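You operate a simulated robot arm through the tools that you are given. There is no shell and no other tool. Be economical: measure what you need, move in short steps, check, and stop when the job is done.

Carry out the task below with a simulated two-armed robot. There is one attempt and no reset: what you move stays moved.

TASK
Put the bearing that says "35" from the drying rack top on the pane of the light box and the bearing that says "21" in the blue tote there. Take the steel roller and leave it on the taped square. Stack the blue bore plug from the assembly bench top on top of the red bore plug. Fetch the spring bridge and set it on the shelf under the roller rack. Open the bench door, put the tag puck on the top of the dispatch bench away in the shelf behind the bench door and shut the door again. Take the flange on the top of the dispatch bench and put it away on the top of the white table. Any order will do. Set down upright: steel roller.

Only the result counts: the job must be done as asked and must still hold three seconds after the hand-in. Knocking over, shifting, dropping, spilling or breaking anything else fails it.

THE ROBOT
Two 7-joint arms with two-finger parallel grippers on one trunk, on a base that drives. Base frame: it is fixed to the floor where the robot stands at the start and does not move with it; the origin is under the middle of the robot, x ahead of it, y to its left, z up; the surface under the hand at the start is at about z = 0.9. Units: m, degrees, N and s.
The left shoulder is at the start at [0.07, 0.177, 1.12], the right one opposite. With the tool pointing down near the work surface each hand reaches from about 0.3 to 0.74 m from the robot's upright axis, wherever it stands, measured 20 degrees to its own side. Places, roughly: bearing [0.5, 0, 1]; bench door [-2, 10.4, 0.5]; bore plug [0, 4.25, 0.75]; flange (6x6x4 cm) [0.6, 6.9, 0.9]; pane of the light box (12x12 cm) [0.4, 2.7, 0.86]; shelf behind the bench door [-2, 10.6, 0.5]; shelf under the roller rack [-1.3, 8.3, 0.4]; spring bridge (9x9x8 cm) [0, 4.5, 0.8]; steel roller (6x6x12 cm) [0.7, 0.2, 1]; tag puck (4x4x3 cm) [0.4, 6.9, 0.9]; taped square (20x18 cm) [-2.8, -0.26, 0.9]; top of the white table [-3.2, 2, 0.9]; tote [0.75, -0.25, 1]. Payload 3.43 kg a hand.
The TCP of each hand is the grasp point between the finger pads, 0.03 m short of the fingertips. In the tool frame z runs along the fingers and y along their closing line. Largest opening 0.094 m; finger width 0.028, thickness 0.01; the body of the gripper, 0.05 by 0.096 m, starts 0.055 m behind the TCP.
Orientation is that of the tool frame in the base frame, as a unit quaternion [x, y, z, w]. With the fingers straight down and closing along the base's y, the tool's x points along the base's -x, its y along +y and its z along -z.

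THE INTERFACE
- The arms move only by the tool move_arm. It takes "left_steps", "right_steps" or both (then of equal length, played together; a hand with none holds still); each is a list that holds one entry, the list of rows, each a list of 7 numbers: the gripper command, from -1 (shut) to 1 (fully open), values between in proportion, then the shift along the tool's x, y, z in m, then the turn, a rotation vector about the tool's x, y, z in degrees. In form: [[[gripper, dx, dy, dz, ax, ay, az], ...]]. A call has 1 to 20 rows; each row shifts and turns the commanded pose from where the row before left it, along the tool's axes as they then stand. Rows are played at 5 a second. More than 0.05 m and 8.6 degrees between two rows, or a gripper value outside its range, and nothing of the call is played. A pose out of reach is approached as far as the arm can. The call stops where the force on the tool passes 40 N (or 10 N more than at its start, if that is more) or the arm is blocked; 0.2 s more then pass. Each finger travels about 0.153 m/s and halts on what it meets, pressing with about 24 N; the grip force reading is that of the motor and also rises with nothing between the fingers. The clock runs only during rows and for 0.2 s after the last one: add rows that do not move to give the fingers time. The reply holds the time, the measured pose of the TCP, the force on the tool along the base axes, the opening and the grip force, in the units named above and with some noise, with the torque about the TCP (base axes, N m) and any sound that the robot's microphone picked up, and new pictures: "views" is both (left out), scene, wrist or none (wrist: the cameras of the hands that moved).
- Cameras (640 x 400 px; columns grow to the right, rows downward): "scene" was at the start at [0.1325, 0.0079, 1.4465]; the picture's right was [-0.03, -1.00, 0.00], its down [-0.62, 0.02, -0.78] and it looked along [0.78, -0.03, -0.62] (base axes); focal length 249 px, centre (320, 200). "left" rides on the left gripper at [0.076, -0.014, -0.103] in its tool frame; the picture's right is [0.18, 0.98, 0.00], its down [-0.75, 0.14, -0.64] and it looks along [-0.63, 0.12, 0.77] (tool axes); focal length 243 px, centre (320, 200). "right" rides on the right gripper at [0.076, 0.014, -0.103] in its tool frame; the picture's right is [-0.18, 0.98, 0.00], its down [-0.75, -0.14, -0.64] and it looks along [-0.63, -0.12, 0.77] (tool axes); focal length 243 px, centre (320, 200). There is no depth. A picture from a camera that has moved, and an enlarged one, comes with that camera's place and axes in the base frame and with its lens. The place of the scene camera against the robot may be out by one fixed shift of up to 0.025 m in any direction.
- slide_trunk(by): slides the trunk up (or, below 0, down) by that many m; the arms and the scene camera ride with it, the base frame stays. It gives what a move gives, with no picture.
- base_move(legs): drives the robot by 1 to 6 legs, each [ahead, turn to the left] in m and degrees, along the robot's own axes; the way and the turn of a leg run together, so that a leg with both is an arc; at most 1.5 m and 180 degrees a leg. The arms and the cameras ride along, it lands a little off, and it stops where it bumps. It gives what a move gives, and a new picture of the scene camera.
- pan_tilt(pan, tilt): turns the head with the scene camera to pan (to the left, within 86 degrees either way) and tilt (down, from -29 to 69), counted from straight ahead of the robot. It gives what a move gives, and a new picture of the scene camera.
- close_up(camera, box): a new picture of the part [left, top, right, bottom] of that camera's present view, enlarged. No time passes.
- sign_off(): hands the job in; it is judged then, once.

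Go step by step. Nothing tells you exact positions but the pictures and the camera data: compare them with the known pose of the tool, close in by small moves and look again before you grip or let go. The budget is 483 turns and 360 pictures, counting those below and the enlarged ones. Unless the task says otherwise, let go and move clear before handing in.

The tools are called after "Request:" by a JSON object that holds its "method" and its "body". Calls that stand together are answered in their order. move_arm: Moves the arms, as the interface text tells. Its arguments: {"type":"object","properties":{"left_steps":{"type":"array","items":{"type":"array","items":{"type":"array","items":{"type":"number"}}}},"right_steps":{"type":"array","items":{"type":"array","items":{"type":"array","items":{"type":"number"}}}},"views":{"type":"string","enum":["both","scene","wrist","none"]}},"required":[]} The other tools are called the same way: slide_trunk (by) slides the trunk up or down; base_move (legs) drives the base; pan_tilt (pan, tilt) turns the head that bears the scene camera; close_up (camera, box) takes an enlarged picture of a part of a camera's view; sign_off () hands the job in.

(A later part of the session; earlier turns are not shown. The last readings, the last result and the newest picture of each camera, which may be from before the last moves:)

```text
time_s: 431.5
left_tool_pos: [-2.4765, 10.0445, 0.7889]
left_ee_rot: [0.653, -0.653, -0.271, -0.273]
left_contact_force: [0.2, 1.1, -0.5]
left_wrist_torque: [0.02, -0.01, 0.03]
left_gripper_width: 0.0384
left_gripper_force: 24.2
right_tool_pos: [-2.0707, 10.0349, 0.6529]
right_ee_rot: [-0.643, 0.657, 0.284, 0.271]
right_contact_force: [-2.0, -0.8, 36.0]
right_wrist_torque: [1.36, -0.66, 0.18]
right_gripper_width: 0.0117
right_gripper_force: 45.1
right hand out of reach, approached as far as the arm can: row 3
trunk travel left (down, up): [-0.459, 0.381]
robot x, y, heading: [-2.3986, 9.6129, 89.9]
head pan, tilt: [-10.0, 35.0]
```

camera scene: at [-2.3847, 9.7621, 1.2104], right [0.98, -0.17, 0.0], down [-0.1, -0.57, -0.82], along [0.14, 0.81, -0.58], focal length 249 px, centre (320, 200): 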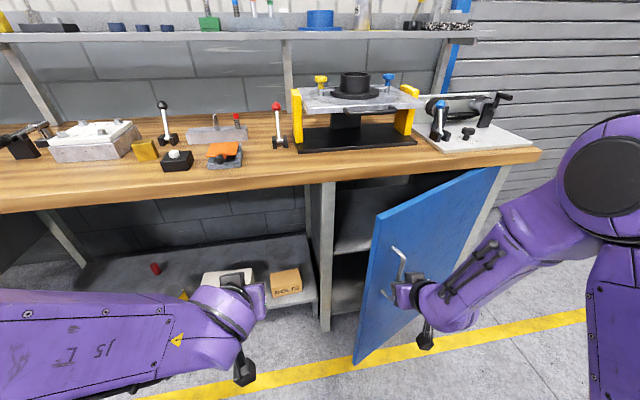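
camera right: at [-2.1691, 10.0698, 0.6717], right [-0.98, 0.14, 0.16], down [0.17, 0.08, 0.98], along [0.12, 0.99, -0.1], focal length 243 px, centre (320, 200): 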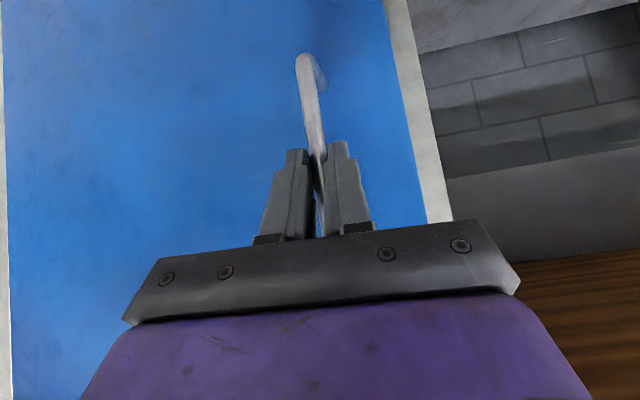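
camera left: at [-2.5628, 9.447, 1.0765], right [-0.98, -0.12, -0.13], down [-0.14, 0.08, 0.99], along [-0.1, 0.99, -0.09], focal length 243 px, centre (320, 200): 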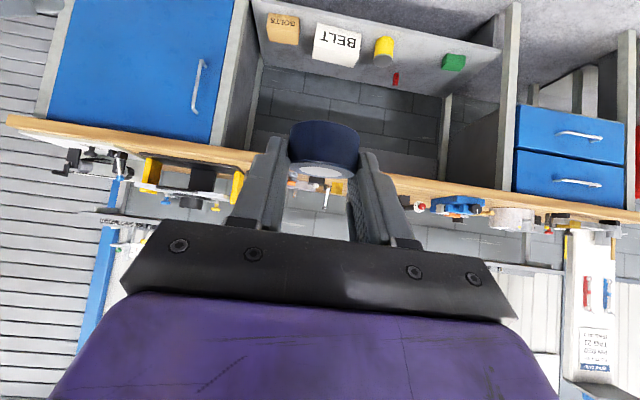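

The hand is now too close to my torso to keep pulling. I'll release the handle, back the base off a little and look.

Request:
{"method": "move_arm", "body": {"right_steps": [[[0.5, 0, 0, 0, 0, 0, 0], [0.5, 0, 0, 0, 0, 0, 0], [0.5, 0, 0, 0, 0, 0, 0]]], "views": "none"}}

Request:
{"method": "base_move", "body": {"legs": [[-0.15, 0]]}}

Request:
{"method": "close_up", "body": {"camera": "right", "box": [0, 0, 640, 400]}}

```text
time_s: 432.3
left_tool_pos: [-2.4739, 10.0486, 0.7875]
left_ee_rot: [0.654, -0.653, -0.271, -0.27]
left_contact_force: [1.2, 0.3, -0.5]
left_wrist_torque: [0.03, -0.01, 0.03]
left_gripper_width: 0.0386
left_gripper_force: 23.3
right_tool_pos: [-2.0676, 10.0341, 0.6481]
right_ee_rot: [-0.643, 0.66, 0.281, 0.268]
right_contact_force: [-0.3, 0.0, 0.0]
right_wrist_torque: [0.01, 0.04, 0.01]
right_gripper_width: 0.0705
right_gripper_force: 0.0
trunk travel left (down, up): [-0.459, 0.381]
robot x, y, heading: [-2.399, 9.6113, 90.0]
head pan, tilt: [-10.0, 35.0]
```

```text
time_s: 433.7
left_tool_pos: [-2.4739, 9.8951, 0.7875]
left_ee_rot: [-0.652, 0.654, 0.272, 0.272]
left_contact_force: [0.1, -0.1, -0.1]
left_wrist_torque: [0.01, -0.02, 0.01]
left_gripper_width: 0.0384
left_gripper_force: 24.1
right_tool_pos: [-2.0658, 9.8811, 0.6473]
right_ee_rot: [-0.642, 0.661, 0.281, 0.269]
right_contact_force: [-0.3, 0.3, 0.6]
right_wrist_torque: [0.0, 0.01, 0.01]
right_gripper_width: 0.0704
right_gripper_force: 0.1
trunk travel left (down, up): [-0.459, 0.381]
robot x, y, heading: [-2.3981, 9.461, 89.6]
head pan, tilt: [-10.0, 35.0]
camera scene: at [-2.3862, 9.6056, 1.2112], right [0.98, -0.17, 0.0], down [-0.1, -0.56, -0.82], along [0.14, 0.81, -0.57], focal length 249 px, centre (320, 200)
```

scene: 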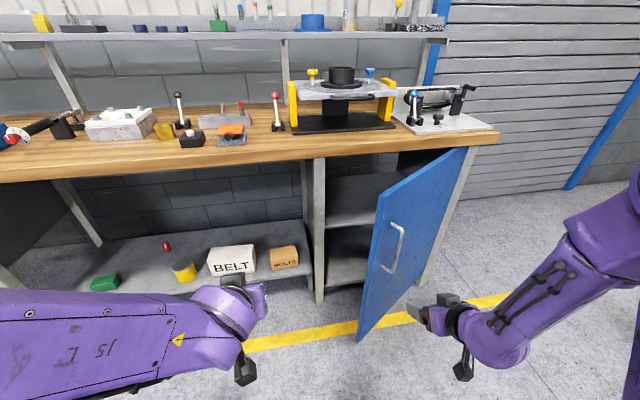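

```text
1.00 times, centred on (320, 200) of right (not enlarged: the box is as wide or as high as the picture)
camera zoom: at [-2.0833, 9.7552, 0.6658], right [-0.98, 0.15, 0.16], down [0.17, 0.06, 0.98], along [0.14, 0.99, -0.09], focal length 243 px, centre (320, 200)
```

zoom: 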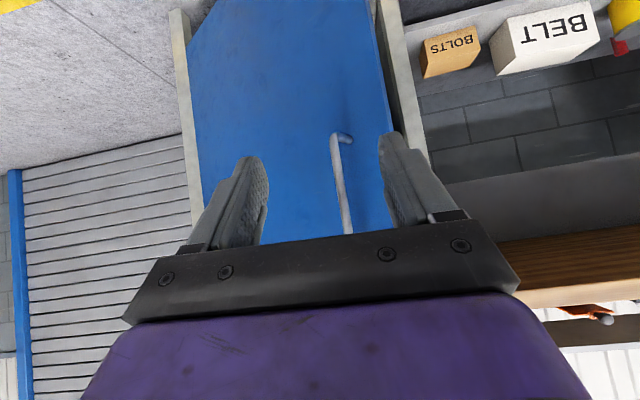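

The door stands about 33° open. I'll close the fingers, go around the door's edge, and push it further open from inside.

Request:
{"method": "move_arm", "body": {"right_steps": [[[-1, 0, 0.04, 0, 0, 0, 0], [-1, 0, 0.04, 0, 0, 0, 0], [-1, 0, 0.04, 0, 0, 0, 0], [-1, 0, 0.04, 0, 0, 0, 0], [-1, 0, 0.035, 0, 0, 0, 0], [-1, -0.03, 0, 0.03, 0, 0, 0], [-1, -0.03, 0, 0.03, 0, 0, 0], [-1, -0.03, 0, 0.03, 0, 0, 0], [-1, -0.03, 0, 0.03, 0, 0, 0], [-1, -0.03, 0, 0.03, 0, 0, 0], [-1, 0, 0, 0, 0, 0, 0]]], "views": "both"}}

```text
time_s: 436.1
left_tool_pos: [-2.4743, 9.8953, 0.7875]
left_ee_rot: [-0.652, 0.654, 0.272, 0.271]
left_contact_force: [0.2, -0.1, -0.2]
left_wrist_torque: [-0.03, -0.01, 0.01]
left_gripper_width: 0.0385
left_gripper_force: 24.5
right_tool_pos: [-2.2559, 10.1124, 0.6479]
right_ee_rot: [-0.642, 0.661, 0.28, 0.269]
right_contact_force: [-0.2, -0.5, 0.1]
right_wrist_torque: [0.0, -0.01, -0.01]
right_gripper_width: 0.0001
right_gripper_force: 24.1
right hand out of reach, approached as far as the arm can: row 1, 2
trunk travel left (down, up): [-0.459, 0.381]
robot x, y, heading: [-2.3999, 9.4569, 89.8]
head pan, tilt: [-10.0, 35.0]
camera scene: at [-2.3865, 9.6064, 1.2111], right [0.98, -0.17, 0.0], down [-0.1, -0.56, -0.82], along [0.14, 0.81, -0.57], focal length 249 px, centre (320, 200)
camera right: at [-2.2724, 9.9861, 0.6658], right [-0.98, 0.15, 0.16], down [0.17, 0.06, 0.98], along [0.14, 0.99, -0.09], focal length 243 px, centre (320, 200)
```

scene: 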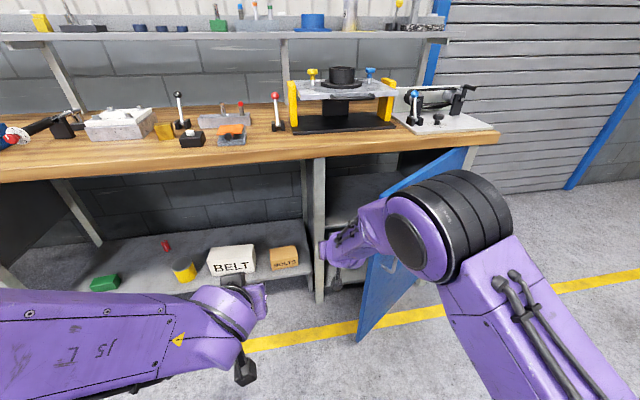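
right: 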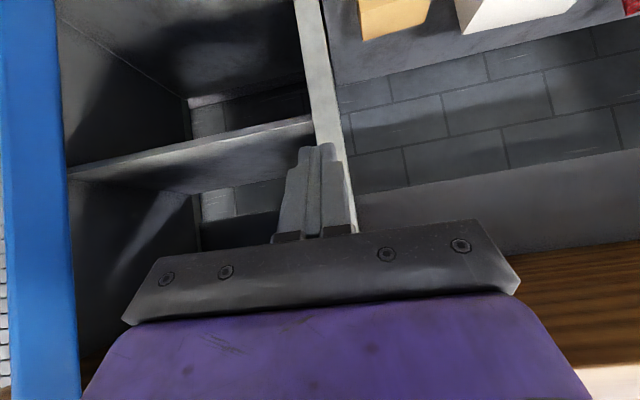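

I can see the middle shelf inside. I'll push right and back against the door from inside.

Request:
{"method": "move_arm", "body": {"right_steps": [[[-1, -0.01, -0.04, 0.01, 0, 0, 0], [-1, 0, -0.04, 0, 0, 0, 0], [-1, 0, -0.04, 0, 0, 0, 0], [-1, 0.01, -0.035, -0.01, 0, 0, 0], [-1, 0.015, -0.03, -0.015, 0, 0, 0], [-1, 0.015, -0.03, -0.015, 0, 0, 0], [-1, 0, 0, 0, 0, 0, 0]]], "views": "scene"}}

```text
time_s: 436.7
left_tool_pos: [-2.4749, 9.8951, 0.7869]
left_ee_rot: [-0.652, 0.654, 0.27, 0.271]
left_contact_force: [-0.4, 0.3, 0.0]
left_wrist_torque: [0.01, -0.04, 0.01]
left_gripper_width: 0.0385
left_gripper_force: 24.3
right_tool_pos: [-2.1999, 10.1228, 0.6444]
right_ee_rot: [-0.645, 0.658, 0.283, 0.266]
right_contact_force: [1.2, -0.1, -0.2]
right_wrist_torque: [0.0, -0.01, 0.02]
right_gripper_width: 0.0002
right_gripper_force: 23.6
trunk travel left (down, up): [-0.459, 0.381]
robot x, y, heading: [-2.3983, 9.4608, 90.2]
head pan, tilt: [-10.0, 35.0]
stopped in row 2 (right hand): the force on the tool passed its limit at 52 N (the readings are from after the stop); the commanded pose is now the measured one
camera scene: at [-2.3869, 9.6066, 1.2111], right [0.98, -0.17, 0.0], down [-0.1, -0.56, -0.82], along [0.14, 0.81, -0.57], focal length 249 px, centre (320, 200)
```

scene: 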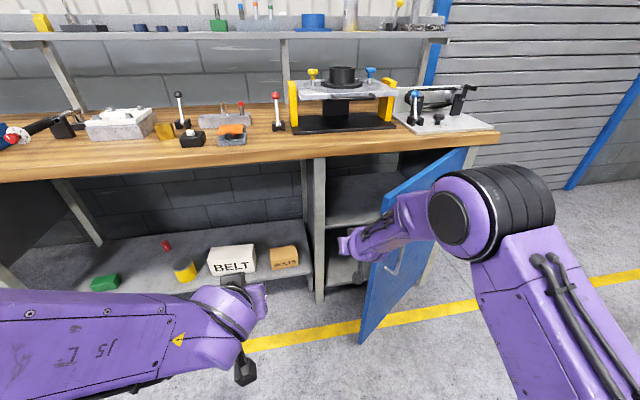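

It bumped at speed. I'll push slowly instead.

Request:
{"method": "move_arm", "body": {"right_steps": [[[-1, 0, -0.005, 0, 0, 0, 0], [-1, 0, -0.008, 0, 0, 0, 0], [-1, 0.002, -0.01, -0.002, 0, 0, 0], [-1, 0.003, -0.012, -0.003, 0, 0, 0], [-1, 0.004, -0.012, -0.004, 0, 0, 0], [-1, 0.004, -0.012, -0.004, 0, 0, 0], [-1, 0.004, -0.012, -0.004, 0, 0, 0], [-1, 0.005, -0.012, -0.005, 0, 0, 0], [-1, 0.005, -0.012, -0.005, 0, 0, 0], [-1, 0.005, -0.012, -0.005, 0, 0, 0], [-1, 0.005, -0.012, -0.005, 0, 0, 0], [-1, 0.005, -0.012, -0.005, 0, 0, 0]]], "views": "scene"}}

```text
time_s: 439.3
left_tool_pos: [-2.4803, 9.8883, 0.7916]
left_ee_rot: [-0.652, 0.652, 0.272, 0.277]
left_contact_force: [0.1, 0.0, 0.6]
left_wrist_torque: [0.03, -0.01, -0.02]
left_gripper_width: 0.0386
left_gripper_force: 23.8
right_tool_pos: [-2.0756, 10.048, 0.642]
right_ee_rot: [-0.648, 0.659, 0.279, 0.261]
right_contact_force: [-18.9, 9.3, -11.7]
right_wrist_torque: [0.58, -0.46, -1.25]
right_gripper_width: 0.0001
right_gripper_force: 24.8
trunk travel left (down, up): [-0.459, 0.381]
robot x, y, heading: [-2.3999, 9.4562, 89.9]
head pan, tilt: [-10.0, 35.0]
camera scene: at [-2.3953, 9.5949, 1.2123], right [0.98, -0.18, 0.01], down [-0.09, -0.56, -0.83], along [0.15, 0.81, -0.56], focal length 249 px, centre (320, 200)
```

scene: 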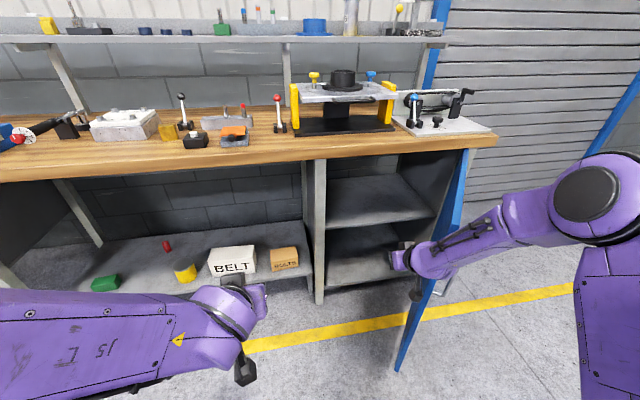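

The door is about 60° open. I'll push a bit more.

Request:
{"method": "move_arm", "body": {"right_steps": [[[-1, 0.005, -0.012, -0.005, 0, 0, 0], [-1, 0.005, -0.012, -0.005, 0, 0, 0], [-1, 0.006, -0.012, -0.006, 0, 0, 0], [-1, 0.006, -0.012, -0.006, 0, 0, 0], [-1, 0.006, -0.012, -0.006, 0, 0, 0], [-1, 0.006, -0.012, -0.006, 0, 0, 0], [-1, 0.006, -0.012, -0.006, 0, 0, 0], [-1, 0.006, -0.012, -0.006, 0, 0, 0], [-1, 0.006, -0.012, -0.006, 0, 0, 0], [-1, 0.006, -0.012, -0.006, 0, 0, 0]]], "views": "scene"}}

```text
time_s: 441.5
left_tool_pos: [-2.4748, 9.897, 0.7868]
left_ee_rot: [-0.652, 0.654, 0.271, 0.27]
left_contact_force: [0.2, -0.3, -0.8]
left_wrist_torque: [-0.03, -0.01, 0.01]
left_gripper_width: 0.0382
left_gripper_force: 24.3
right_tool_pos: [-1.9488, 9.9778, 0.6358]
right_ee_rot: [-0.644, 0.659, 0.283, 0.266]
right_contact_force: [0.6, 0.1, 0.5]
right_wrist_torque: [0.0, 0.0, 0.0]
right_gripper_width: 0.0001
right_gripper_force: 24.4
trunk travel left (down, up): [-0.459, 0.381]
robot x, y, heading: [-2.3976, 9.4609, 89.9]
head pan, tilt: [-10.0, 35.0]
camera scene: at [-2.3868, 9.6069, 1.2111], right [0.98, -0.17, 0.0], down [-0.1, -0.56, -0.82], along [0.14, 0.81, -0.57], focal length 249 px, centre (320, 200)
```

scene: 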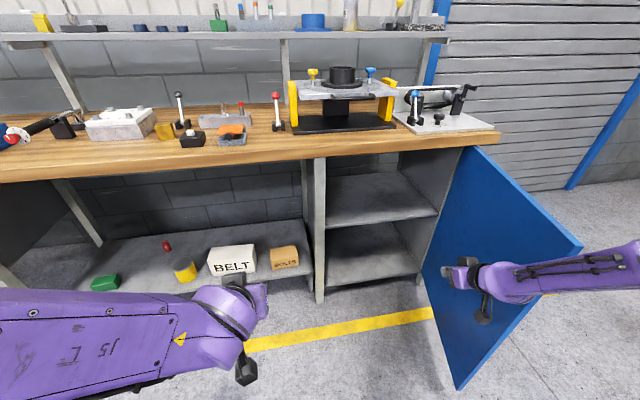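

The door is now about 75° open, and the shelf plate inside is at z≈0.52. I'll withdraw the right hand from the door.

Request:
{"method": "move_arm", "body": {"right_steps": [[[-1, 0, 0.03, 0, 0, 0, 0], [-1, 0, 0.04, 0, 0, 0, 0], [-1, 0.01, 0.04, -0.01, 0, 0, 0], [-1, 0.02, 0.04, -0.02, 0, 0, 0], [-1, 0.025, 0.03, -0.025, 0, 0, 0], [-1, 0, 0, 0, 0, 0, 0]]], "views": "scene"}}

```text
time_s: 442.9
left_tool_pos: [-2.4737, 9.8969, 0.7874]
left_ee_rot: [-0.652, 0.654, 0.271, 0.271]
left_contact_force: [0.2, -0.6, -0.6]
left_wrist_torque: [0.0, 0.02, -0.01]
left_gripper_width: 0.0382
left_gripper_force: 24.4
right_tool_pos: [-2.131, 9.9032, 0.6368]
right_ee_rot: [-0.646, 0.658, 0.282, 0.265]
right_contact_force: [-0.7, -0.4, 0.1]
right_wrist_torque: [-0.01, 0.0, 0.0]
right_gripper_width: 0.0
right_gripper_force: 23.7
trunk travel left (down, up): [-0.459, 0.381]
robot x, y, heading: [-2.4018, 9.4605, 90.0]
head pan, tilt: [-10.0, 35.0]
camera scene: at [-2.387, 9.6072, 1.211], right [0.98, -0.17, 0.0], down [-0.1, -0.57, -0.82], along [0.14, 0.81, -0.57], focal length 249 px, centre (320, 200)
```

scene: 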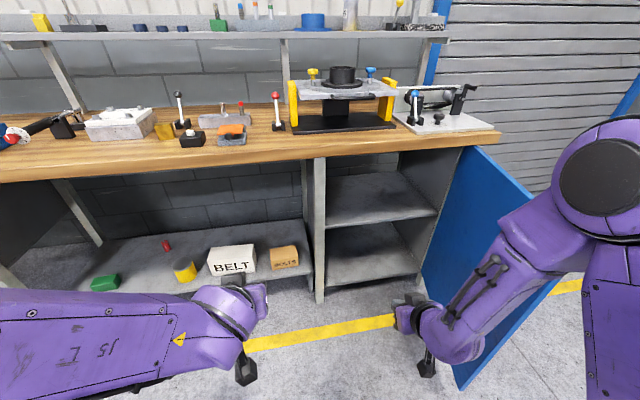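

I'll raise the right arm above door height so it stays clear, then shift the base right in front of the opening.

Request:
{"method": "move_arm", "body": {"right_steps": [[[-1, -0.028, 0, -0.028, 0, 0, 0], [-1, -0.028, 0, -0.028, 0, 0, 0], [-1, -0.028, 0, -0.028, 0, 0, 0], [-1, -0.028, 0, -0.028, 0, 0, 0], [-1, -0.028, 0, -0.028, 0, 0, 0], [-1, -0.028, 0, -0.028, 0, 0, 0], [-1, -0.028, 0, -0.028, 0, 0, 0], [-1, -0.028, 0, -0.028, 0, 0, 0], [-1, 0, 0, 0, 0, 0, 0]]], "views": "scene"}}

```text
time_s: 444.9
left_tool_pos: [-2.474, 9.8959, 0.7871]
left_ee_rot: [-0.653, 0.654, 0.272, 0.271]
left_contact_force: [0.5, 0.6, -0.9]
left_wrist_torque: [-0.02, 0.0, 0.01]
left_gripper_width: 0.0384
left_gripper_force: 23.9
right_tool_pos: [-2.1236, 9.917, 0.737]
right_ee_rot: [-0.645, 0.659, 0.282, 0.265]
right_contact_force: [-0.9, -0.5, 0.3]
right_wrist_torque: [0.0, 0.01, 0.01]
right_gripper_width: 0.0
right_gripper_force: 23.5
right hand out of reach, approached as far as the arm can: row 1, 2, 3, 4, 5, 6, 7, 8
trunk travel left (down, up): [-0.459, 0.381]
robot x, y, heading: [-2.3982, 9.4625, 90.3]
head pan, tilt: [-10.0, 35.0]
camera scene: at [-2.3875, 9.6069, 1.2111], right [0.98, -0.17, 0.0], down [-0.1, -0.56, -0.82], along [0.14, 0.81, -0.57], focal length 249 px, centre (320, 200)
```

scene: 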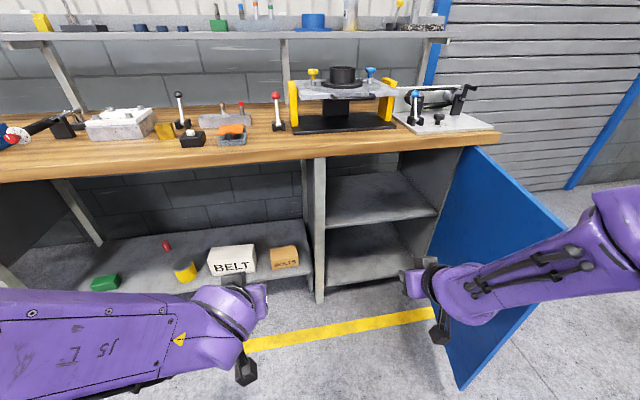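

To keep the right arm above the door, I'll raise the trunk 14 cm while lowering the left hand below bench height, then angle in toward the opening.

Request:
{"method": "move_arm", "body": {"left_steps": [[[-1, 0.028, 0, 0.028, 0, 0, 0], [-1, 0.028, 0, 0.028, 0, 0, 0], [-1, 0.028, 0, 0.028, 0, 0, 0], [-1, 0.028, 0, 0.028, 0, 0, 0], [-1, 0, 0, 0, 0, 0, 0]]], "views": "none"}}

Request:
{"method": "slide_trunk", "body": {"by": 0.14}}

Request:
{"method": "base_move", "body": {"legs": [[0, -12], [0.33, 0], [0, -18]]}}

```text
time_s: 446.1
left_tool_pos: [-2.4702, 9.8972, 0.6306]
left_ee_rot: [-0.652, 0.654, 0.271, 0.271]
left_contact_force: [-0.1, 0.7, -0.2]
left_wrist_torque: [-0.03, -0.01, 0.0]
left_gripper_width: 0.0388
left_gripper_force: 24.3
right_tool_pos: [-2.1232, 9.9166, 0.7355]
right_ee_rot: [-0.646, 0.659, 0.281, 0.265]
right_contact_force: [0.5, 0.2, 0.1]
right_wrist_torque: [0.01, 0.02, -0.01]
right_gripper_width: 0.0002
right_gripper_force: 24.2
trunk travel left (down, up): [-0.459, 0.381]
robot x, y, heading: [-2.3997, 9.4573, 90.0]
head pan, tilt: [-10.0, 35.0]
```

```text
time_s: 447.7
left_tool_pos: [-2.4708, 9.899, 0.7679]
left_ee_rot: [-0.652, 0.654, 0.271, 0.271]
left_contact_force: [-0.2, -0.4, -0.5]
left_wrist_torque: [0.0, 0.01, -0.01]
left_gripper_width: 0.0384
left_gripper_force: 23.7
right_tool_pos: [-2.1242, 9.9171, 0.8751]
right_ee_rot: [-0.645, 0.659, 0.282, 0.265]
right_contact_force: [-0.8, 0.1, 0.5]
right_wrist_torque: [0.01, -0.03, 0.01]
right_gripper_width: 0.0
right_gripper_force: 23.6
trunk travel left (down, up): [-0.599, 0.241]
robot x, y, heading: [-2.3966, 9.4592, 89.7]
head pan, tilt: [-10.0, 35.0]
```

```text
time_s: 451.7
left_tool_pos: [-2.1729, 10.2114, 0.7695]
left_ee_rot: [-0.461, 0.8, 0.192, 0.332]
left_contact_force: [0.3, 0.0, 0.0]
left_wrist_torque: [0.0, 0.01, 0.01]
left_gripper_width: 0.0387
left_gripper_force: 23.5
right_tool_pos: [-1.8629, 10.0539, 0.8757]
right_ee_rot: [-0.454, 0.803, 0.204, 0.328]
right_contact_force: [1.0, -0.1, -0.3]
right_wrist_torque: [-0.03, 0.01, 0.03]
right_gripper_width: 0.0
right_gripper_force: 24.0
trunk travel left (down, up): [-0.599, 0.241]
robot x, y, heading: [-2.328, 9.7941, 60.1]
head pan, tilt: [-10.0, 35.0]
camera scene: at [-2.2494, 9.9154, 1.3511], right [0.77, -0.64, 0.0], down [-0.37, -0.44, -0.82], along [0.53, 0.63, -0.57], focal length 249 px, centre (320, 200)
```

scene: 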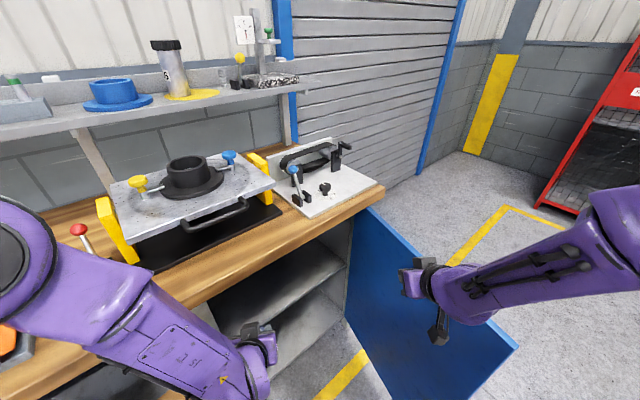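

The left hand is at the opening. I'll check its camera view of the inside.

Request:
{"method": "close_up", "body": {"camera": "left", "box": [0, 0, 640, 400]}}

Request:
{"method": "pan_tilt", "body": {"pan": 10, "tilt": 50}}

```text
1.00 times, centred on (320, 200) of left (not enlarged: the box is as wide or as high as the picture)
camera zoom: at [-2.2246, 10.0954, 0.7886], right [-0.92, 0.38, -0.13], down [-0.08, 0.14, 0.99], along [0.39, 0.92, -0.09], focal length 243 px, centre (320, 200)
```

zoom: 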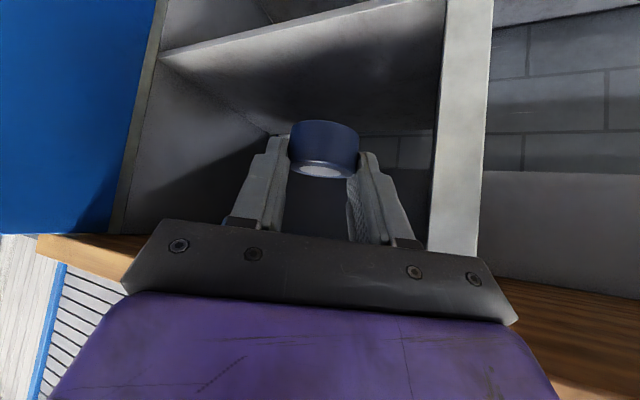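

```text
time_s: 452.6
left_tool_pos: [-2.174, 10.211, 0.7706]
left_ee_rot: [-0.461, 0.8, 0.193, 0.332]
left_contact_force: [1.1, -0.1, 0.0]
left_wrist_torque: [0.01, 0.0, 0.03]
left_gripper_width: 0.0384
left_gripper_force: 23.9
right_tool_pos: [-1.8633, 10.0549, 0.8755]
right_ee_rot: [-0.454, 0.803, 0.204, 0.329]
right_contact_force: [0.2, -0.2, -0.7]
right_wrist_torque: [0.0, -0.02, -0.01]
right_gripper_width: 0.0
right_gripper_force: 24.6
trunk travel left (down, up): [-0.599, 0.241]
robot x, y, heading: [-2.3233, 9.7938, 59.9]
head pan, tilt: [10.0, 50.0]
camera scene: at [-2.2798, 9.9204, 1.3294], right [0.94, -0.34, 0.0], down [-0.26, -0.72, -0.64], along [0.22, 0.6, -0.77], focal length 249 px, centre (320, 200)
```

scene: 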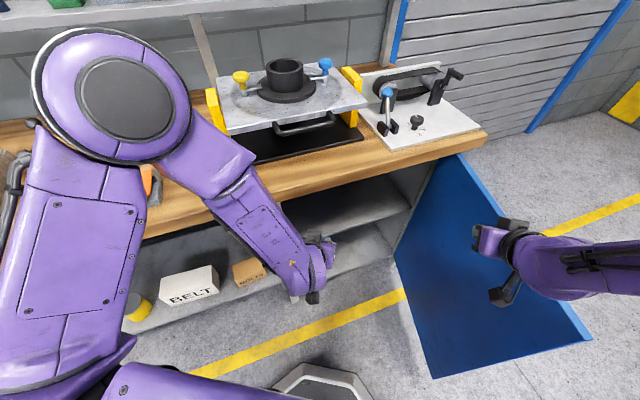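

The shelf is around z 0.50–0.54. I'll lower the left hand, then move it straight in, step by step.

Request:
{"method": "move_arm", "body": {"left_steps": [[[-1, 0.025, 0, 0.025, 0, 0, 0], [-1, 0.025, 0, 0.025, 0, 0, 0], [-1, 0.02, 0, 0.02, 0, 0, 0], [-1, -0.028, 0, 0.028, 0, 0, 0], [-1, -0.028, 0, 0.028, 0, 0, 0], [-1, -0.028, 0, 0.028, 0, 0, 0], [-1, 0, 0, 0, 0, 0, 0]]], "views": "both"}}

```text
time_s: 454.2
left_tool_pos: [-2.1178, 10.314, 0.6727]
left_ee_rot: [-0.461, 0.8, 0.191, 0.332]
left_contact_force: [0.1, -0.6, 0.5]
left_wrist_torque: [-0.01, 0.0, 0.01]
left_gripper_width: 0.0385
left_gripper_force: 24.5
right_tool_pos: [-1.863, 10.0544, 0.877]
right_ee_rot: [-0.454, 0.802, 0.205, 0.329]
right_contact_force: [-0.1, 0.1, 0.4]
right_wrist_torque: [0.03, -0.02, 0.03]
right_gripper_width: 0.0
right_gripper_force: 23.7
trunk travel left (down, up): [-0.599, 0.241]
robot x, y, heading: [-2.3272, 9.7938, 59.8]
head pan, tilt: [10.0, 50.0]
camera scene: at [-2.2801, 9.9199, 1.3294], right [0.94, -0.34, 0.0], down [-0.26, -0.72, -0.64], along [0.22, 0.6, -0.77], focal length 249 px, centre (320, 200)
camera left: at [-2.1684, 10.198, 0.692], right [-0.92, 0.38, -0.13], down [-0.08, 0.14, 0.99], along [0.39, 0.92, -0.09], focal length 243 px, centre (320, 200)
```

scene: 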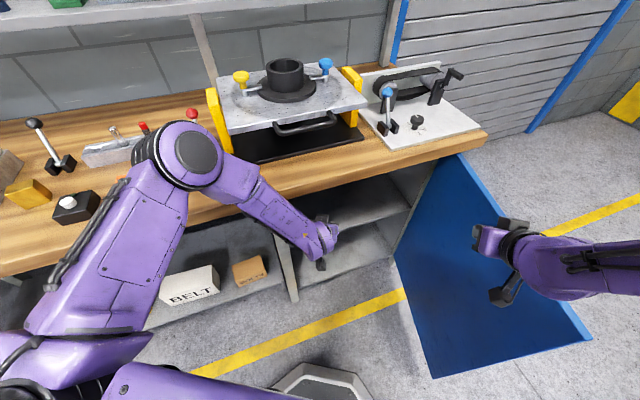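
left: 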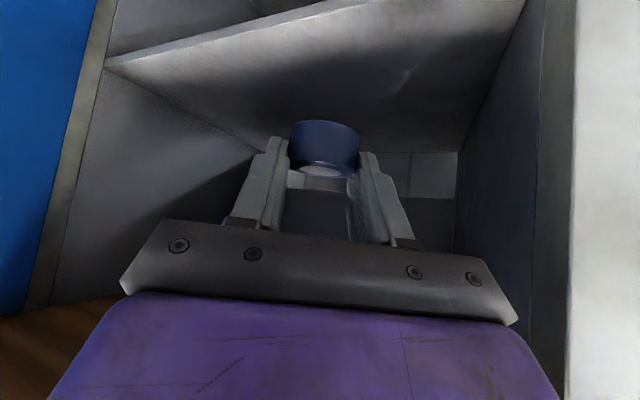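

Entering well. I'll continue forward.

Request:
{"method": "move_arm", "body": {"left_steps": [[[-1, -0.025, 0, 0.025, 0, 0, 0], [-1, -0.025, 0, 0.025, 0, 0, 0], [-1, -0.025, 0, 0.025, 0, 0, 0], [-1, -0.018, 0, 0.022, 0, 0, 0], [-1, 0, 0, 0, 0, 0, 0]]], "views": "both"}}

```text
time_s: 455.6
left_tool_pos: [-2.0492, 10.3951, 0.6219]
left_ee_rot: [-0.458, 0.82, 0.161, 0.304]
left_contact_force: [-2.2, 6.1, 0.4]
left_wrist_torque: [-0.4, -0.08, -0.33]
left_gripper_width: 0.0384
left_gripper_force: 23.8
right_tool_pos: [-1.8538, 10.0692, 0.8584]
right_ee_rot: [-0.454, 0.808, 0.201, 0.318]
right_contact_force: [0.8, -0.2, -1.3]
right_wrist_torque: [-0.02, 0.02, 0.01]
right_gripper_width: 0.0001
right_gripper_force: 23.7
trunk travel left (down, up): [-0.599, 0.241]
robot x, y, heading: [-2.332, 9.7953, 60.2]
head pan, tilt: [10.0, 50.0]
stopped in row 5 (left hand): the arm was blocked; the commanded pose is now the measured one
camera scene: at [-2.2946, 9.8871, 1.3351], right [0.94, -0.34, 0.0], down [-0.25, -0.7, -0.66], along [0.23, 0.62, -0.75], focal length 249 px, centre (320, 200)
camera left: at [-2.1035, 10.283, 0.6513], right [-0.91, 0.4, -0.13], down [-0.05, 0.22, 0.97], along [0.42, 0.89, -0.18], focal length 243 px, centre (320, 200)
```

scene: 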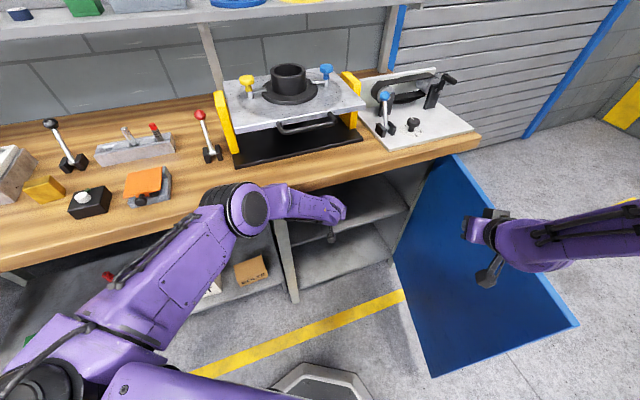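
left: 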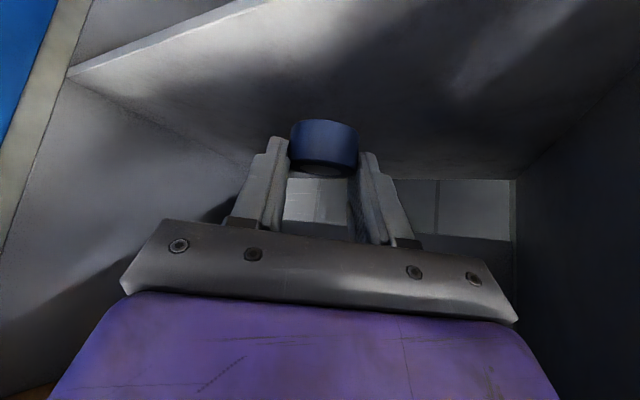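

The left elbow pressed on the bench edge, so I'll back off first. Then I'll fold the right hand back to vertical and clear of the door so the trunk can go lower.

Request:
{"method": "move_arm", "body": {"left_steps": [[[-1, 0.02, 0, -0.02, 0, 0, 0], [-1, 0.025, 0, -0.025, 0, 0, 0], [-1, 0.025, 0, -0.025, 0, 0, 0], [-1, 0.02, 0, -0.02, 0, 0, 0], [-1, 0, 0, 0, 0, 0, 0]]], "views": "both"}}

```text
time_s: 456.8
left_tool_pos: [-2.1139, 10.3112, 0.6426]
left_ee_rot: [-0.459, 0.815, 0.173, 0.309]
left_contact_force: [0.1, -0.3, -1.3]
left_wrist_torque: [0.02, -0.01, 0.01]
left_gripper_width: 0.0381
left_gripper_force: 23.8
right_tool_pos: [-1.8537, 10.0704, 0.8622]
right_ee_rot: [-0.456, 0.806, 0.2, 0.319]
right_contact_force: [-0.4, -0.6, 0.3]
right_wrist_torque: [0.0, 0.05, -0.01]
right_gripper_width: 0.0001
right_gripper_force: 23.8
trunk travel left (down, up): [-0.599, 0.241]
robot x, y, heading: [-2.3288, 9.7958, 59.9]
head pan, tilt: [10.0, 50.0]
camera scene: at [-2.2805, 9.9196, 1.3294], right [0.94, -0.34, 0.0], down [-0.26, -0.72, -0.64], along [0.22, 0.6, -0.77], focal length 249 px, centre (320, 200)
camera left: at [-2.1671, 10.1977, 0.6694], right [-0.91, 0.39, -0.12], down [-0.05, 0.19, 0.98], along [0.41, 0.9, -0.16], focal length 243 px, centre (320, 200)
```

scene: 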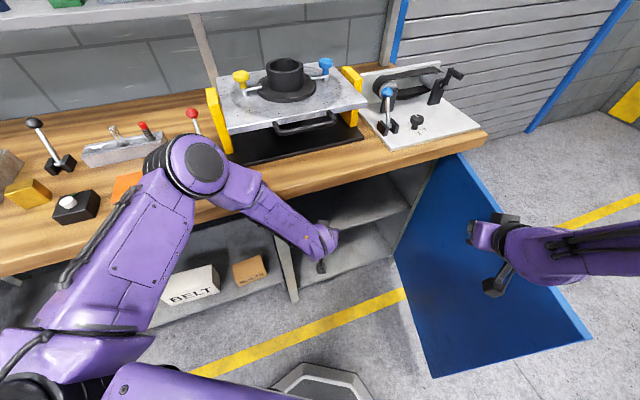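
left: 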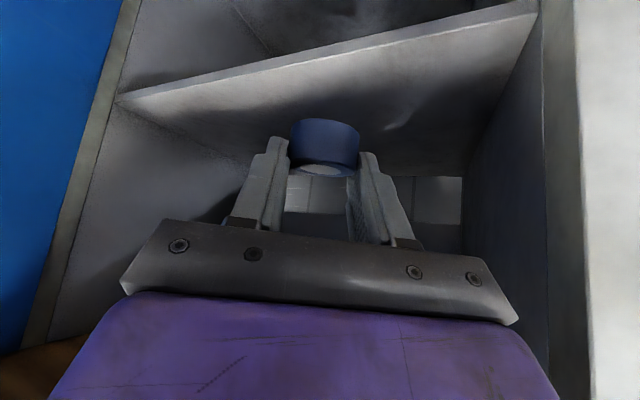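

I'll pull the left hand back out, back the base 5 cm, and turn the right hand vertical.

Request:
{"method": "move_arm", "body": {"left_steps": [[[-1, 0.025, 0, -0.025, 0, -4, 0], [-1, 0.025, 0, -0.025, 0, -4, 0], [-1, 0.025, 0, -0.025, 0, 0, 0], [-1, 0, 0, 0, 0, 0, 0]]], "views": "none"}}

Request:
{"method": "base_move", "body": {"legs": [[-0.06, 0]]}}

Request:
{"method": "move_arm", "body": {"right_steps": [[[-1, 0, 0.02, 0, 0, 7.5, 0], [-1, 0, 0.02, 0, 0, 7.5, 0], [-1, 0, 0.02, 0, 0, 7.5, 0], [-1, 0, 0.02, 0, 0, 7.5, 0], [-1, 0, 0.02, 0, 0, 7.5, 0], [-1, 0.02, 0, 0, 0, 6, 0], [-1, 0.03, 0, 0, 0, 0, 0], [-1, 0, 0, 0, 0, 0, 0]]], "views": "scene"}}

```text
time_s: 457.8
left_tool_pos: [-2.169, 10.2173, 0.6413]
left_ee_rot: [-0.445, 0.792, 0.204, 0.365]
left_contact_force: [0.4, 0.5, 0.0]
left_wrist_torque: [0.01, -0.02, -0.01]
left_gripper_width: 0.0381
left_gripper_force: 23.8
right_tool_pos: [-1.854, 10.0697, 0.8616]
right_ee_rot: [-0.454, 0.807, 0.199, 0.32]
right_contact_force: [0.0, -0.1, -0.4]
right_wrist_torque: [0.01, -0.01, -0.01]
right_gripper_width: 0.0002
right_gripper_force: 24.0
trunk travel left (down, up): [-0.599, 0.241]
robot x, y, heading: [-2.3285, 9.7923, 60.1]
head pan, tilt: [10.0, 50.0]
```

```text
time_s: 458.8
left_tool_pos: [-2.2006, 10.1647, 0.6419]
left_ee_rot: [-0.445, 0.792, 0.204, 0.365]
left_contact_force: [0.0, -0.8, 0.2]
left_wrist_torque: [-0.01, -0.02, -0.01]
left_gripper_width: 0.0382
left_gripper_force: 24.3
right_tool_pos: [-1.8849, 10.0178, 0.862]
right_ee_rot: [-0.455, 0.807, 0.2, 0.32]
right_contact_force: [0.2, -0.2, -0.6]
right_wrist_torque: [0.0, -0.01, -0.02]
right_gripper_width: 0.0
right_gripper_force: 23.7
trunk travel left (down, up): [-0.599, 0.241]
robot x, y, heading: [-2.3602, 9.7391, 60.1]
head pan, tilt: [10.0, 50.0]
camera scene: at [-2.312, 9.8646, 1.3295], right [0.94, -0.34, 0.0], down [-0.26, -0.72, -0.64], along [0.22, 0.61, -0.77], focal length 249 px, centre (320, 200)
```

scene: 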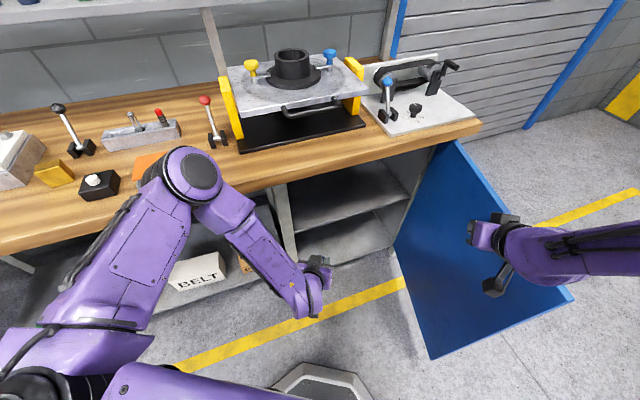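

```text
time_s: 460.6
left_tool_pos: [-2.1993, 10.1667, 0.6406]
left_ee_rot: [-0.445, 0.792, 0.204, 0.365]
left_contact_force: [0.7, 1.4, -0.6]
left_wrist_torque: [-0.01, 0.01, -0.02]
left_gripper_width: 0.0385
left_gripper_force: 24.5
right_tool_pos: [-1.9958, 10.027, 0.8631]
right_ee_rot: [-0.497, 0.868, 0.016, -0.004]
right_contact_force: [0.2, -0.1, 0.4]
right_wrist_torque: [-0.01, 0.02, 0.03]
right_gripper_width: 0.0
right_gripper_force: 24.4
trunk travel left (down, up): [-0.599, 0.241]
robot x, y, heading: [-2.3589, 9.7382, 60.2]
head pan, tilt: [10.0, 50.0]
camera scene: at [-2.3105, 9.8668, 1.3292], right [0.94, -0.34, 0.0], down [-0.26, -0.72, -0.64], along [0.22, 0.6, -0.77], focal length 249 px, centre (320, 200)
```

scene: 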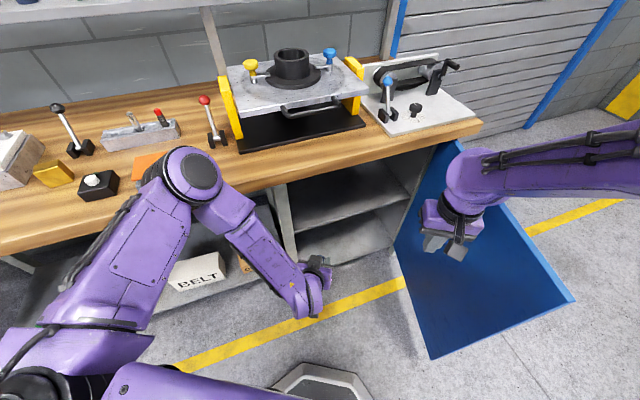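

The right forearm is well above the door. I'll lower the trunk 12 cm and re-enter with the left hand.

Request:
{"method": "slide_trunk", "body": {"by": -0.12}}

Request:
{"method": "move_arm", "body": {"left_steps": [[[-1, -0.03, 0, -0.02, 0, 4.5, 0], [-1, -0.03, 0, -0.02, 0, 0, 0], [-1, -0.03, 0, 0.005, 0, 0, 0], [-1, -0.03, 0, 0.02, 0, 0, 0], [-1, 0, 0, 0, 0, 0, 0]]], "views": "both"}}

```text
time_s: 462.1
left_tool_pos: [-2.1999, 10.1651, 0.5207]
left_ee_rot: [-0.445, 0.791, 0.205, 0.366]
left_contact_force: [-0.4, -0.5, -0.7]
left_wrist_torque: [0.0, 0.0, 0.0]
left_gripper_width: 0.0385
left_gripper_force: 24.4
right_tool_pos: [-1.9958, 10.027, 0.743]
right_ee_rot: [-0.497, 0.868, 0.017, -0.001]
right_contact_force: [-0.8, -0.1, 0.3]
right_wrist_torque: [-0.03, 0.03, -0.03]
right_gripper_width: 0.0001
right_gripper_force: 23.7
trunk travel left (down, up): [-0.479, 0.361]
robot x, y, heading: [-2.3627, 9.7383, 60.1]
head pan, tilt: [10.0, 50.0]
```

```text
time_s: 463.2
left_tool_pos: [-2.1644, 10.2268, 0.6171]
left_ee_rot: [-0.453, 0.806, 0.185, 0.333]
left_contact_force: [-0.8, 0.2, -0.5]
left_wrist_torque: [-0.03, 0.03, 0.01]
left_gripper_width: 0.0384
left_gripper_force: 24.3
right_tool_pos: [-1.996, 10.027, 0.7424]
right_ee_rot: [-0.498, 0.867, 0.017, -0.002]
right_contact_force: [0.1, 0.3, 0.2]
right_wrist_torque: [0.04, -0.03, -0.01]
right_gripper_width: 0.0
right_gripper_force: 23.9
trunk travel left (down, up): [-0.479, 0.361]
robot x, y, heading: [-2.3594, 9.7418, 60.2]
head pan, tilt: [10.0, 50.0]
camera scene: at [-2.3114, 9.8658, 1.2094], right [0.94, -0.34, 0.0], down [-0.26, -0.72, -0.64], along [0.22, 0.6, -0.77], focal length 249 px, centre (320, 200)
camera left: at [-2.2184, 10.1116, 0.636], right [-0.91, 0.4, -0.13], down [-0.08, 0.14, 0.99], along [0.41, 0.91, -0.1], focal length 243 px, centre (320, 200)
```

scene: 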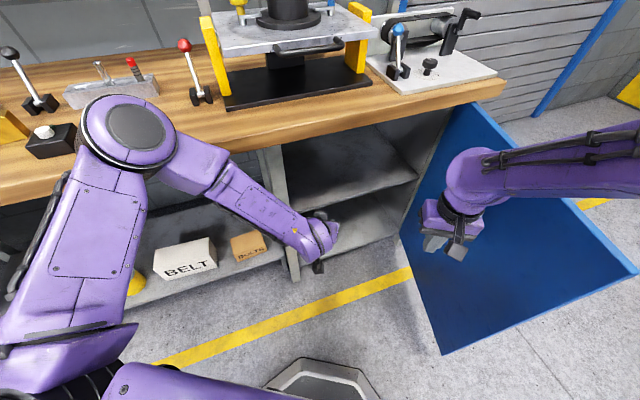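
left: 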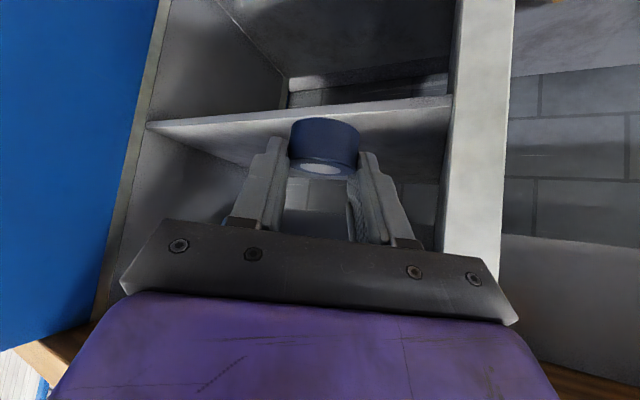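

By triangulation, the shelf's front edge is at y≈10.415, z≈0.47. Before going lower, I'll check the right arm's clearance to the door.

Request:
{"method": "pan_tilt", "body": {"pan": -50, "tilt": 40}}

```text
time_s: 464.6
left_tool_pos: [-2.1637, 10.2261, 0.6164]
left_ee_rot: [-0.453, 0.805, 0.186, 0.334]
left_contact_force: [0.2, -0.1, -0.3]
left_wrist_torque: [-0.01, -0.02, -0.02]
left_gripper_width: 0.0383
left_gripper_force: 23.8
right_tool_pos: [-1.9966, 10.0269, 0.7427]
right_ee_rot: [-0.497, 0.868, 0.016, -0.003]
right_contact_force: [0.7, -0.6, -0.6]
right_wrist_torque: [-0.02, 0.02, 0.02]
right_gripper_width: 0.0
right_gripper_force: 24.4
trunk travel left (down, up): [-0.479, 0.361]
robot x, y, heading: [-2.3622, 9.7398, 59.9]
head pan, tilt: [-50.0, 40.0]
camera scene: at [-2.2537, 9.8086, 1.2235], right [0.18, -0.98, 0.0], down [-0.63, -0.11, -0.77], along [0.75, 0.14, -0.64], focal length 249 px, centre (320, 200)
```

scene: 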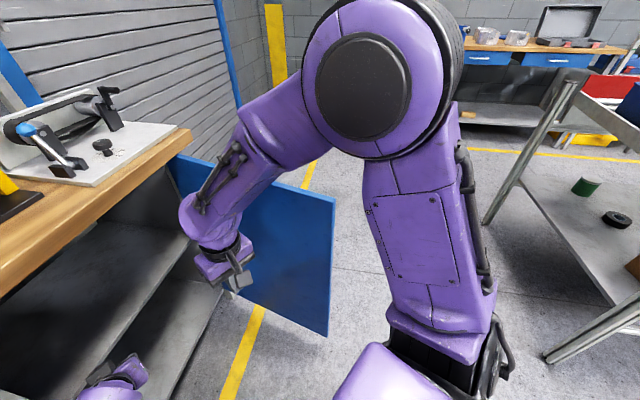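

The elbow is just left of the door's edge. I'll push the door further open with the right hand, slowly, to gain clearance.

Request:
{"method": "move_arm", "body": {"right_steps": [[[-1, -0.01, -0.02, 0, 0, 0, 0], [-1, -0.01, -0.02, 0, 0, 0, 0], [-1, -0.008, -0.014, 0, 0, 0, 0], [-1, -0.007, -0.012, 0, 0, 0, 0], [-1, -0.007, -0.012, 0, 0, 0, 0], [-1, -0.007, -0.012, 0, 0, 0, 0], [-1, -0.007, -0.012, 0, 0, 0, 0], [-1, -0.007, -0.012, 0, 0, 0, 0], [-1, -0.007, -0.012, 0, 0, 0, 0], [-1, -0.007, -0.012, 0, 0, 0, 0], [-1, -0.007, -0.012, 0, 0, 0, 0], [-1, -0.007, -0.012, 0, 0, 0, 0], [-1, -0.007, -0.012, 0, 0, 0, 0], [-1, -0.007, -0.012, 0, 0, 0, 0], [-1, -0.007, -0.012, 0, 0, 0, 0], [-1, -0.007, -0.012, 0, 0, 0, 0], [-1, -0.007, -0.012, 0, 0, 0, 0], [-1, -0.007, -0.012, 0, 0, 0, 0], [-1, -0.007, -0.012, 0, 0, 0, 0], [-1, -0.007, -0.012, 0, 0, 0, 0]]], "views": "scene"}}

```text
time_s: 468.8
left_tool_pos: [-2.1638, 10.2262, 0.616]
left_ee_rot: [-0.453, 0.806, 0.186, 0.333]
left_contact_force: [0.5, -0.3, 0.2]
left_wrist_torque: [-0.02, -0.01, 0.02]
left_gripper_width: 0.0384
left_gripper_force: 24.0
right_tool_pos: [-1.6991, 10.023, 0.7353]
right_ee_rot: [-0.498, 0.867, 0.016, -0.003]
right_contact_force: [0.4, -0.2, -0.1]
right_wrist_torque: [-0.02, 0.02, -0.03]
right_gripper_width: 0.0
right_gripper_force: 23.9
trunk travel left (down, up): [-0.479, 0.361]
robot x, y, heading: [-2.3559, 9.7398, 60.0]
head pan, tilt: [-50.0, 40.0]
camera scene: at [-2.2531, 9.8085, 1.2234], right [0.18, -0.98, 0.0], down [-0.63, -0.11, -0.77], along [0.75, 0.13, -0.64], focal length 249 px, centre (320, 200)
```

scene: 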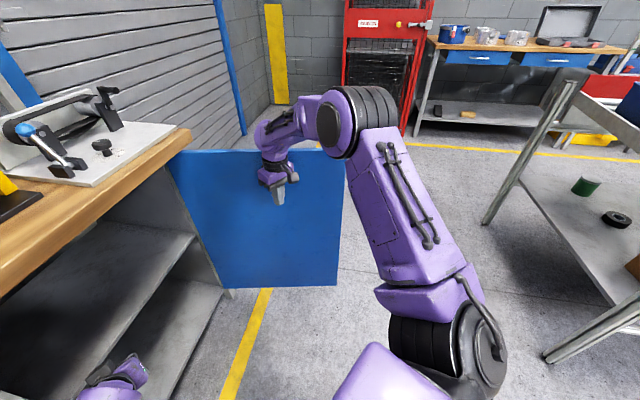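

The door is now roughly perpendicular or more. I'll bring the right hand back near my body.

Request:
{"method": "move_arm", "body": {"right_steps": [[[-1, 0.02, 0.035, 0, 0, 0, 0], [-1, 0.02, 0.035, 0, 0, 0, 0], [-1, 0.02, 0.035, 0, 0, 0, 0], [-1, 0.02, 0.035, 0, 0, 0, 0], [-1, 0.025, 0.035, 0, 0, 0, 0], [-1, 0.025, 0.035, 0, 0, 0, 0], [-1, 0.025, 0.035, 0, 0, 0, 0], [-1, 0.025, 0.03, 0, 0, 0, 0], [-1, 0, 0, 0, 0, 0, 0]]], "views": "scene"}}

```text
time_s: 470.8
left_tool_pos: [-2.1637, 10.2256, 0.6159]
left_ee_rot: [-0.453, 0.805, 0.186, 0.334]
left_contact_force: [0.2, -0.5, -0.7]
left_wrist_torque: [0.0, 0.02, 0.01]
left_gripper_width: 0.0387
left_gripper_force: 23.8
right_tool_pos: [-2.0252, 10.0061, 0.7424]
right_ee_rot: [-0.497, 0.868, 0.017, -0.003]
right_contact_force: [1.9, 0.2, 0.3]
right_wrist_torque: [0.03, -0.01, 0.0]
right_gripper_width: 0.0
right_gripper_force: 23.9
trunk travel left (down, up): [-0.479, 0.361]
robot x, y, heading: [-2.3574, 9.7396, 60.1]
head pan, tilt: [-50.0, 40.0]
camera scene: at [-2.2532, 9.8088, 1.2234], right [0.18, -0.98, 0.0], down [-0.63, -0.11, -0.77], along [0.75, 0.13, -0.64], focal length 249 px, centre (320, 200)
```

scene: 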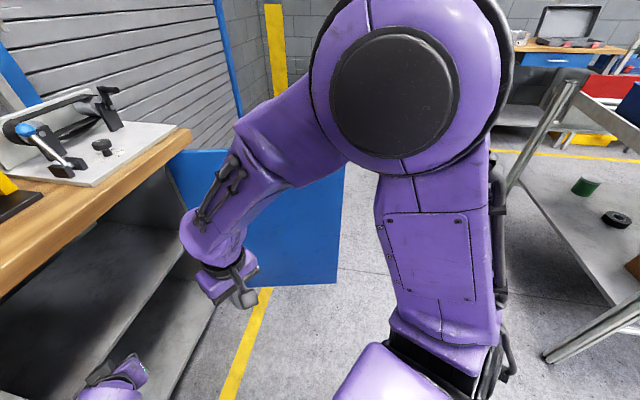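

Clear now. I'll back up 10 cm, lower the trunk so the left arm can pass under the bench top, and raise the left hand accordingly.

Request:
{"method": "base_move", "body": {"legs": [[-0.1, 0]]}}

Request:
{"method": "slide_trunk", "body": {"by": -0.25}}

Request:
{"method": "move_arm", "body": {"left_steps": [[[-1, -0.028, 0, -0.028, 0, 0, 0], [-1, -0.028, 0, -0.028, 0, 0, 0], [-1, -0.028, 0, -0.028, 0, 0, 0], [-1, -0.028, 0, -0.028, 0, 0, 0], [-1, -0.025, 0, -0.025, 0, 0, 0], [-1, 0, 0, 0, 0, 0, 0]]], "views": "none"}}

Request:
{"method": "pan_tilt", "body": {"pan": 10, "tilt": 45}}

```text
time_s: 471.9
left_tool_pos: [-2.214, 10.1425, 0.6179]
left_ee_rot: [-0.454, 0.805, 0.187, 0.334]
left_contact_force: [-0.6, -0.4, 0.4]
left_wrist_torque: [0.02, -0.03, 0.03]
left_gripper_width: 0.0384
left_gripper_force: 23.5
right_tool_pos: [-2.074, 9.9233, 0.7421]
right_ee_rot: [-0.498, 0.867, 0.017, -0.003]
right_contact_force: [0.1, -0.1, 0.8]
right_wrist_torque: [0.01, 0.0, 0.01]
right_gripper_width: 0.0
right_gripper_force: 24.5
trunk travel left (down, up): [-0.479, 0.361]
robot x, y, heading: [-2.4049, 9.6568, 60.0]
head pan, tilt: [-50.0, 40.0]
camera scene: at [-2.3021, 9.7246, 1.2236], right [0.18, -0.98, 0.0], down [-0.63, -0.11, -0.77], along [0.75, 0.14, -0.64], focal length 249 px, centre (320, 200)
```

scene: 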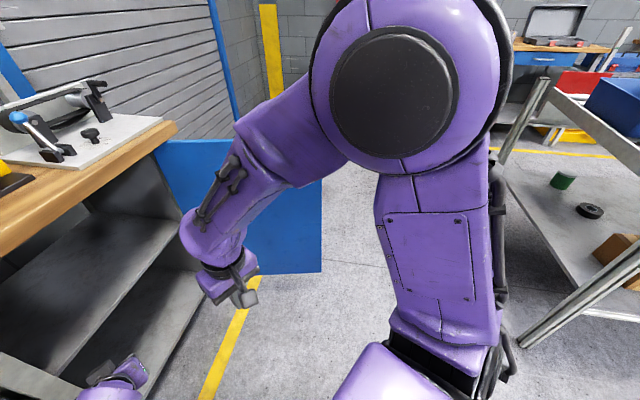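

```text
time_s: 474.5
left_tool_pos: [-2.213, 10.1426, 0.3665]
left_ee_rot: [-0.454, 0.805, 0.186, 0.333]
left_contact_force: [-0.5, 0.6, -1.3]
left_wrist_torque: [0.0, -0.02, 0.01]
left_gripper_width: 0.0383
left_gripper_force: 24.3
right_tool_pos: [-2.0732, 9.9247, 0.4913]
right_ee_rot: [-0.498, 0.867, 0.017, -0.002]
right_contact_force: [-0.3, -0.2, 0.1]
right_wrist_torque: [0.05, 0.0, 0.01]
right_gripper_width: 0.0002
right_gripper_force: 24.0
trunk travel left (down, up): [-0.229, 0.611]
robot x, y, heading: [-2.4015, 9.657, 60.1]
head pan, tilt: [-50.0, 40.0]
```

```text
time_s: 475.9
left_tool_pos: [-2.2143, 10.1459, 0.5611]
left_ee_rot: [-0.453, 0.805, 0.186, 0.334]
left_contact_force: [0.5, -1.2, -1.3]
left_wrist_torque: [0.02, -0.02, -0.02]
left_gripper_width: 0.0385
left_gripper_force: 24.2
right_tool_pos: [-2.0741, 9.9246, 0.4912]
right_ee_rot: [-0.497, 0.867, 0.017, -0.003]
right_contact_force: [0.3, 1.2, -1.0]
right_wrist_torque: [-0.02, 0.02, -0.01]
right_gripper_width: 0.0
right_gripper_force: 24.3
trunk travel left (down, up): [-0.229, 0.611]
robot x, y, heading: [-2.4072, 9.6533, 59.9]
head pan, tilt: [-50.0, 40.0]
```

```text
time_s: 477.2
left_tool_pos: [-2.2154, 10.1455, 0.5605]
left_ee_rot: [-0.454, 0.805, 0.186, 0.334]
left_contact_force: [0.4, 0.2, 0.5]
left_wrist_torque: [0.03, 0.02, 0.0]
left_gripper_width: 0.0383
left_gripper_force: 24.2
right_tool_pos: [-2.074, 9.9235, 0.4919]
right_ee_rot: [-0.498, 0.867, 0.017, -0.002]
right_contact_force: [-0.4, -0.5, 0.4]
right_wrist_torque: [0.03, -0.03, -0.03]
right_gripper_width: 0.0001
right_gripper_force: 23.8
trunk travel left (down, up): [-0.229, 0.611]
robot x, y, heading: [-2.4066, 9.656, 60.3]
head pan, tilt: [10.0, 45.0]
camera scene: at [-2.3575, 9.7871, 0.9662], right [0.94, -0.34, 0.0], down [-0.24, -0.67, -0.71], along [0.24, 0.67, -0.71], focal length 249 px, centre (320, 200)
```

scene: 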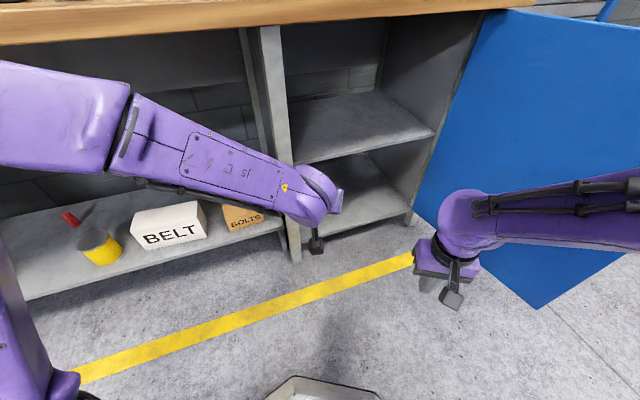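

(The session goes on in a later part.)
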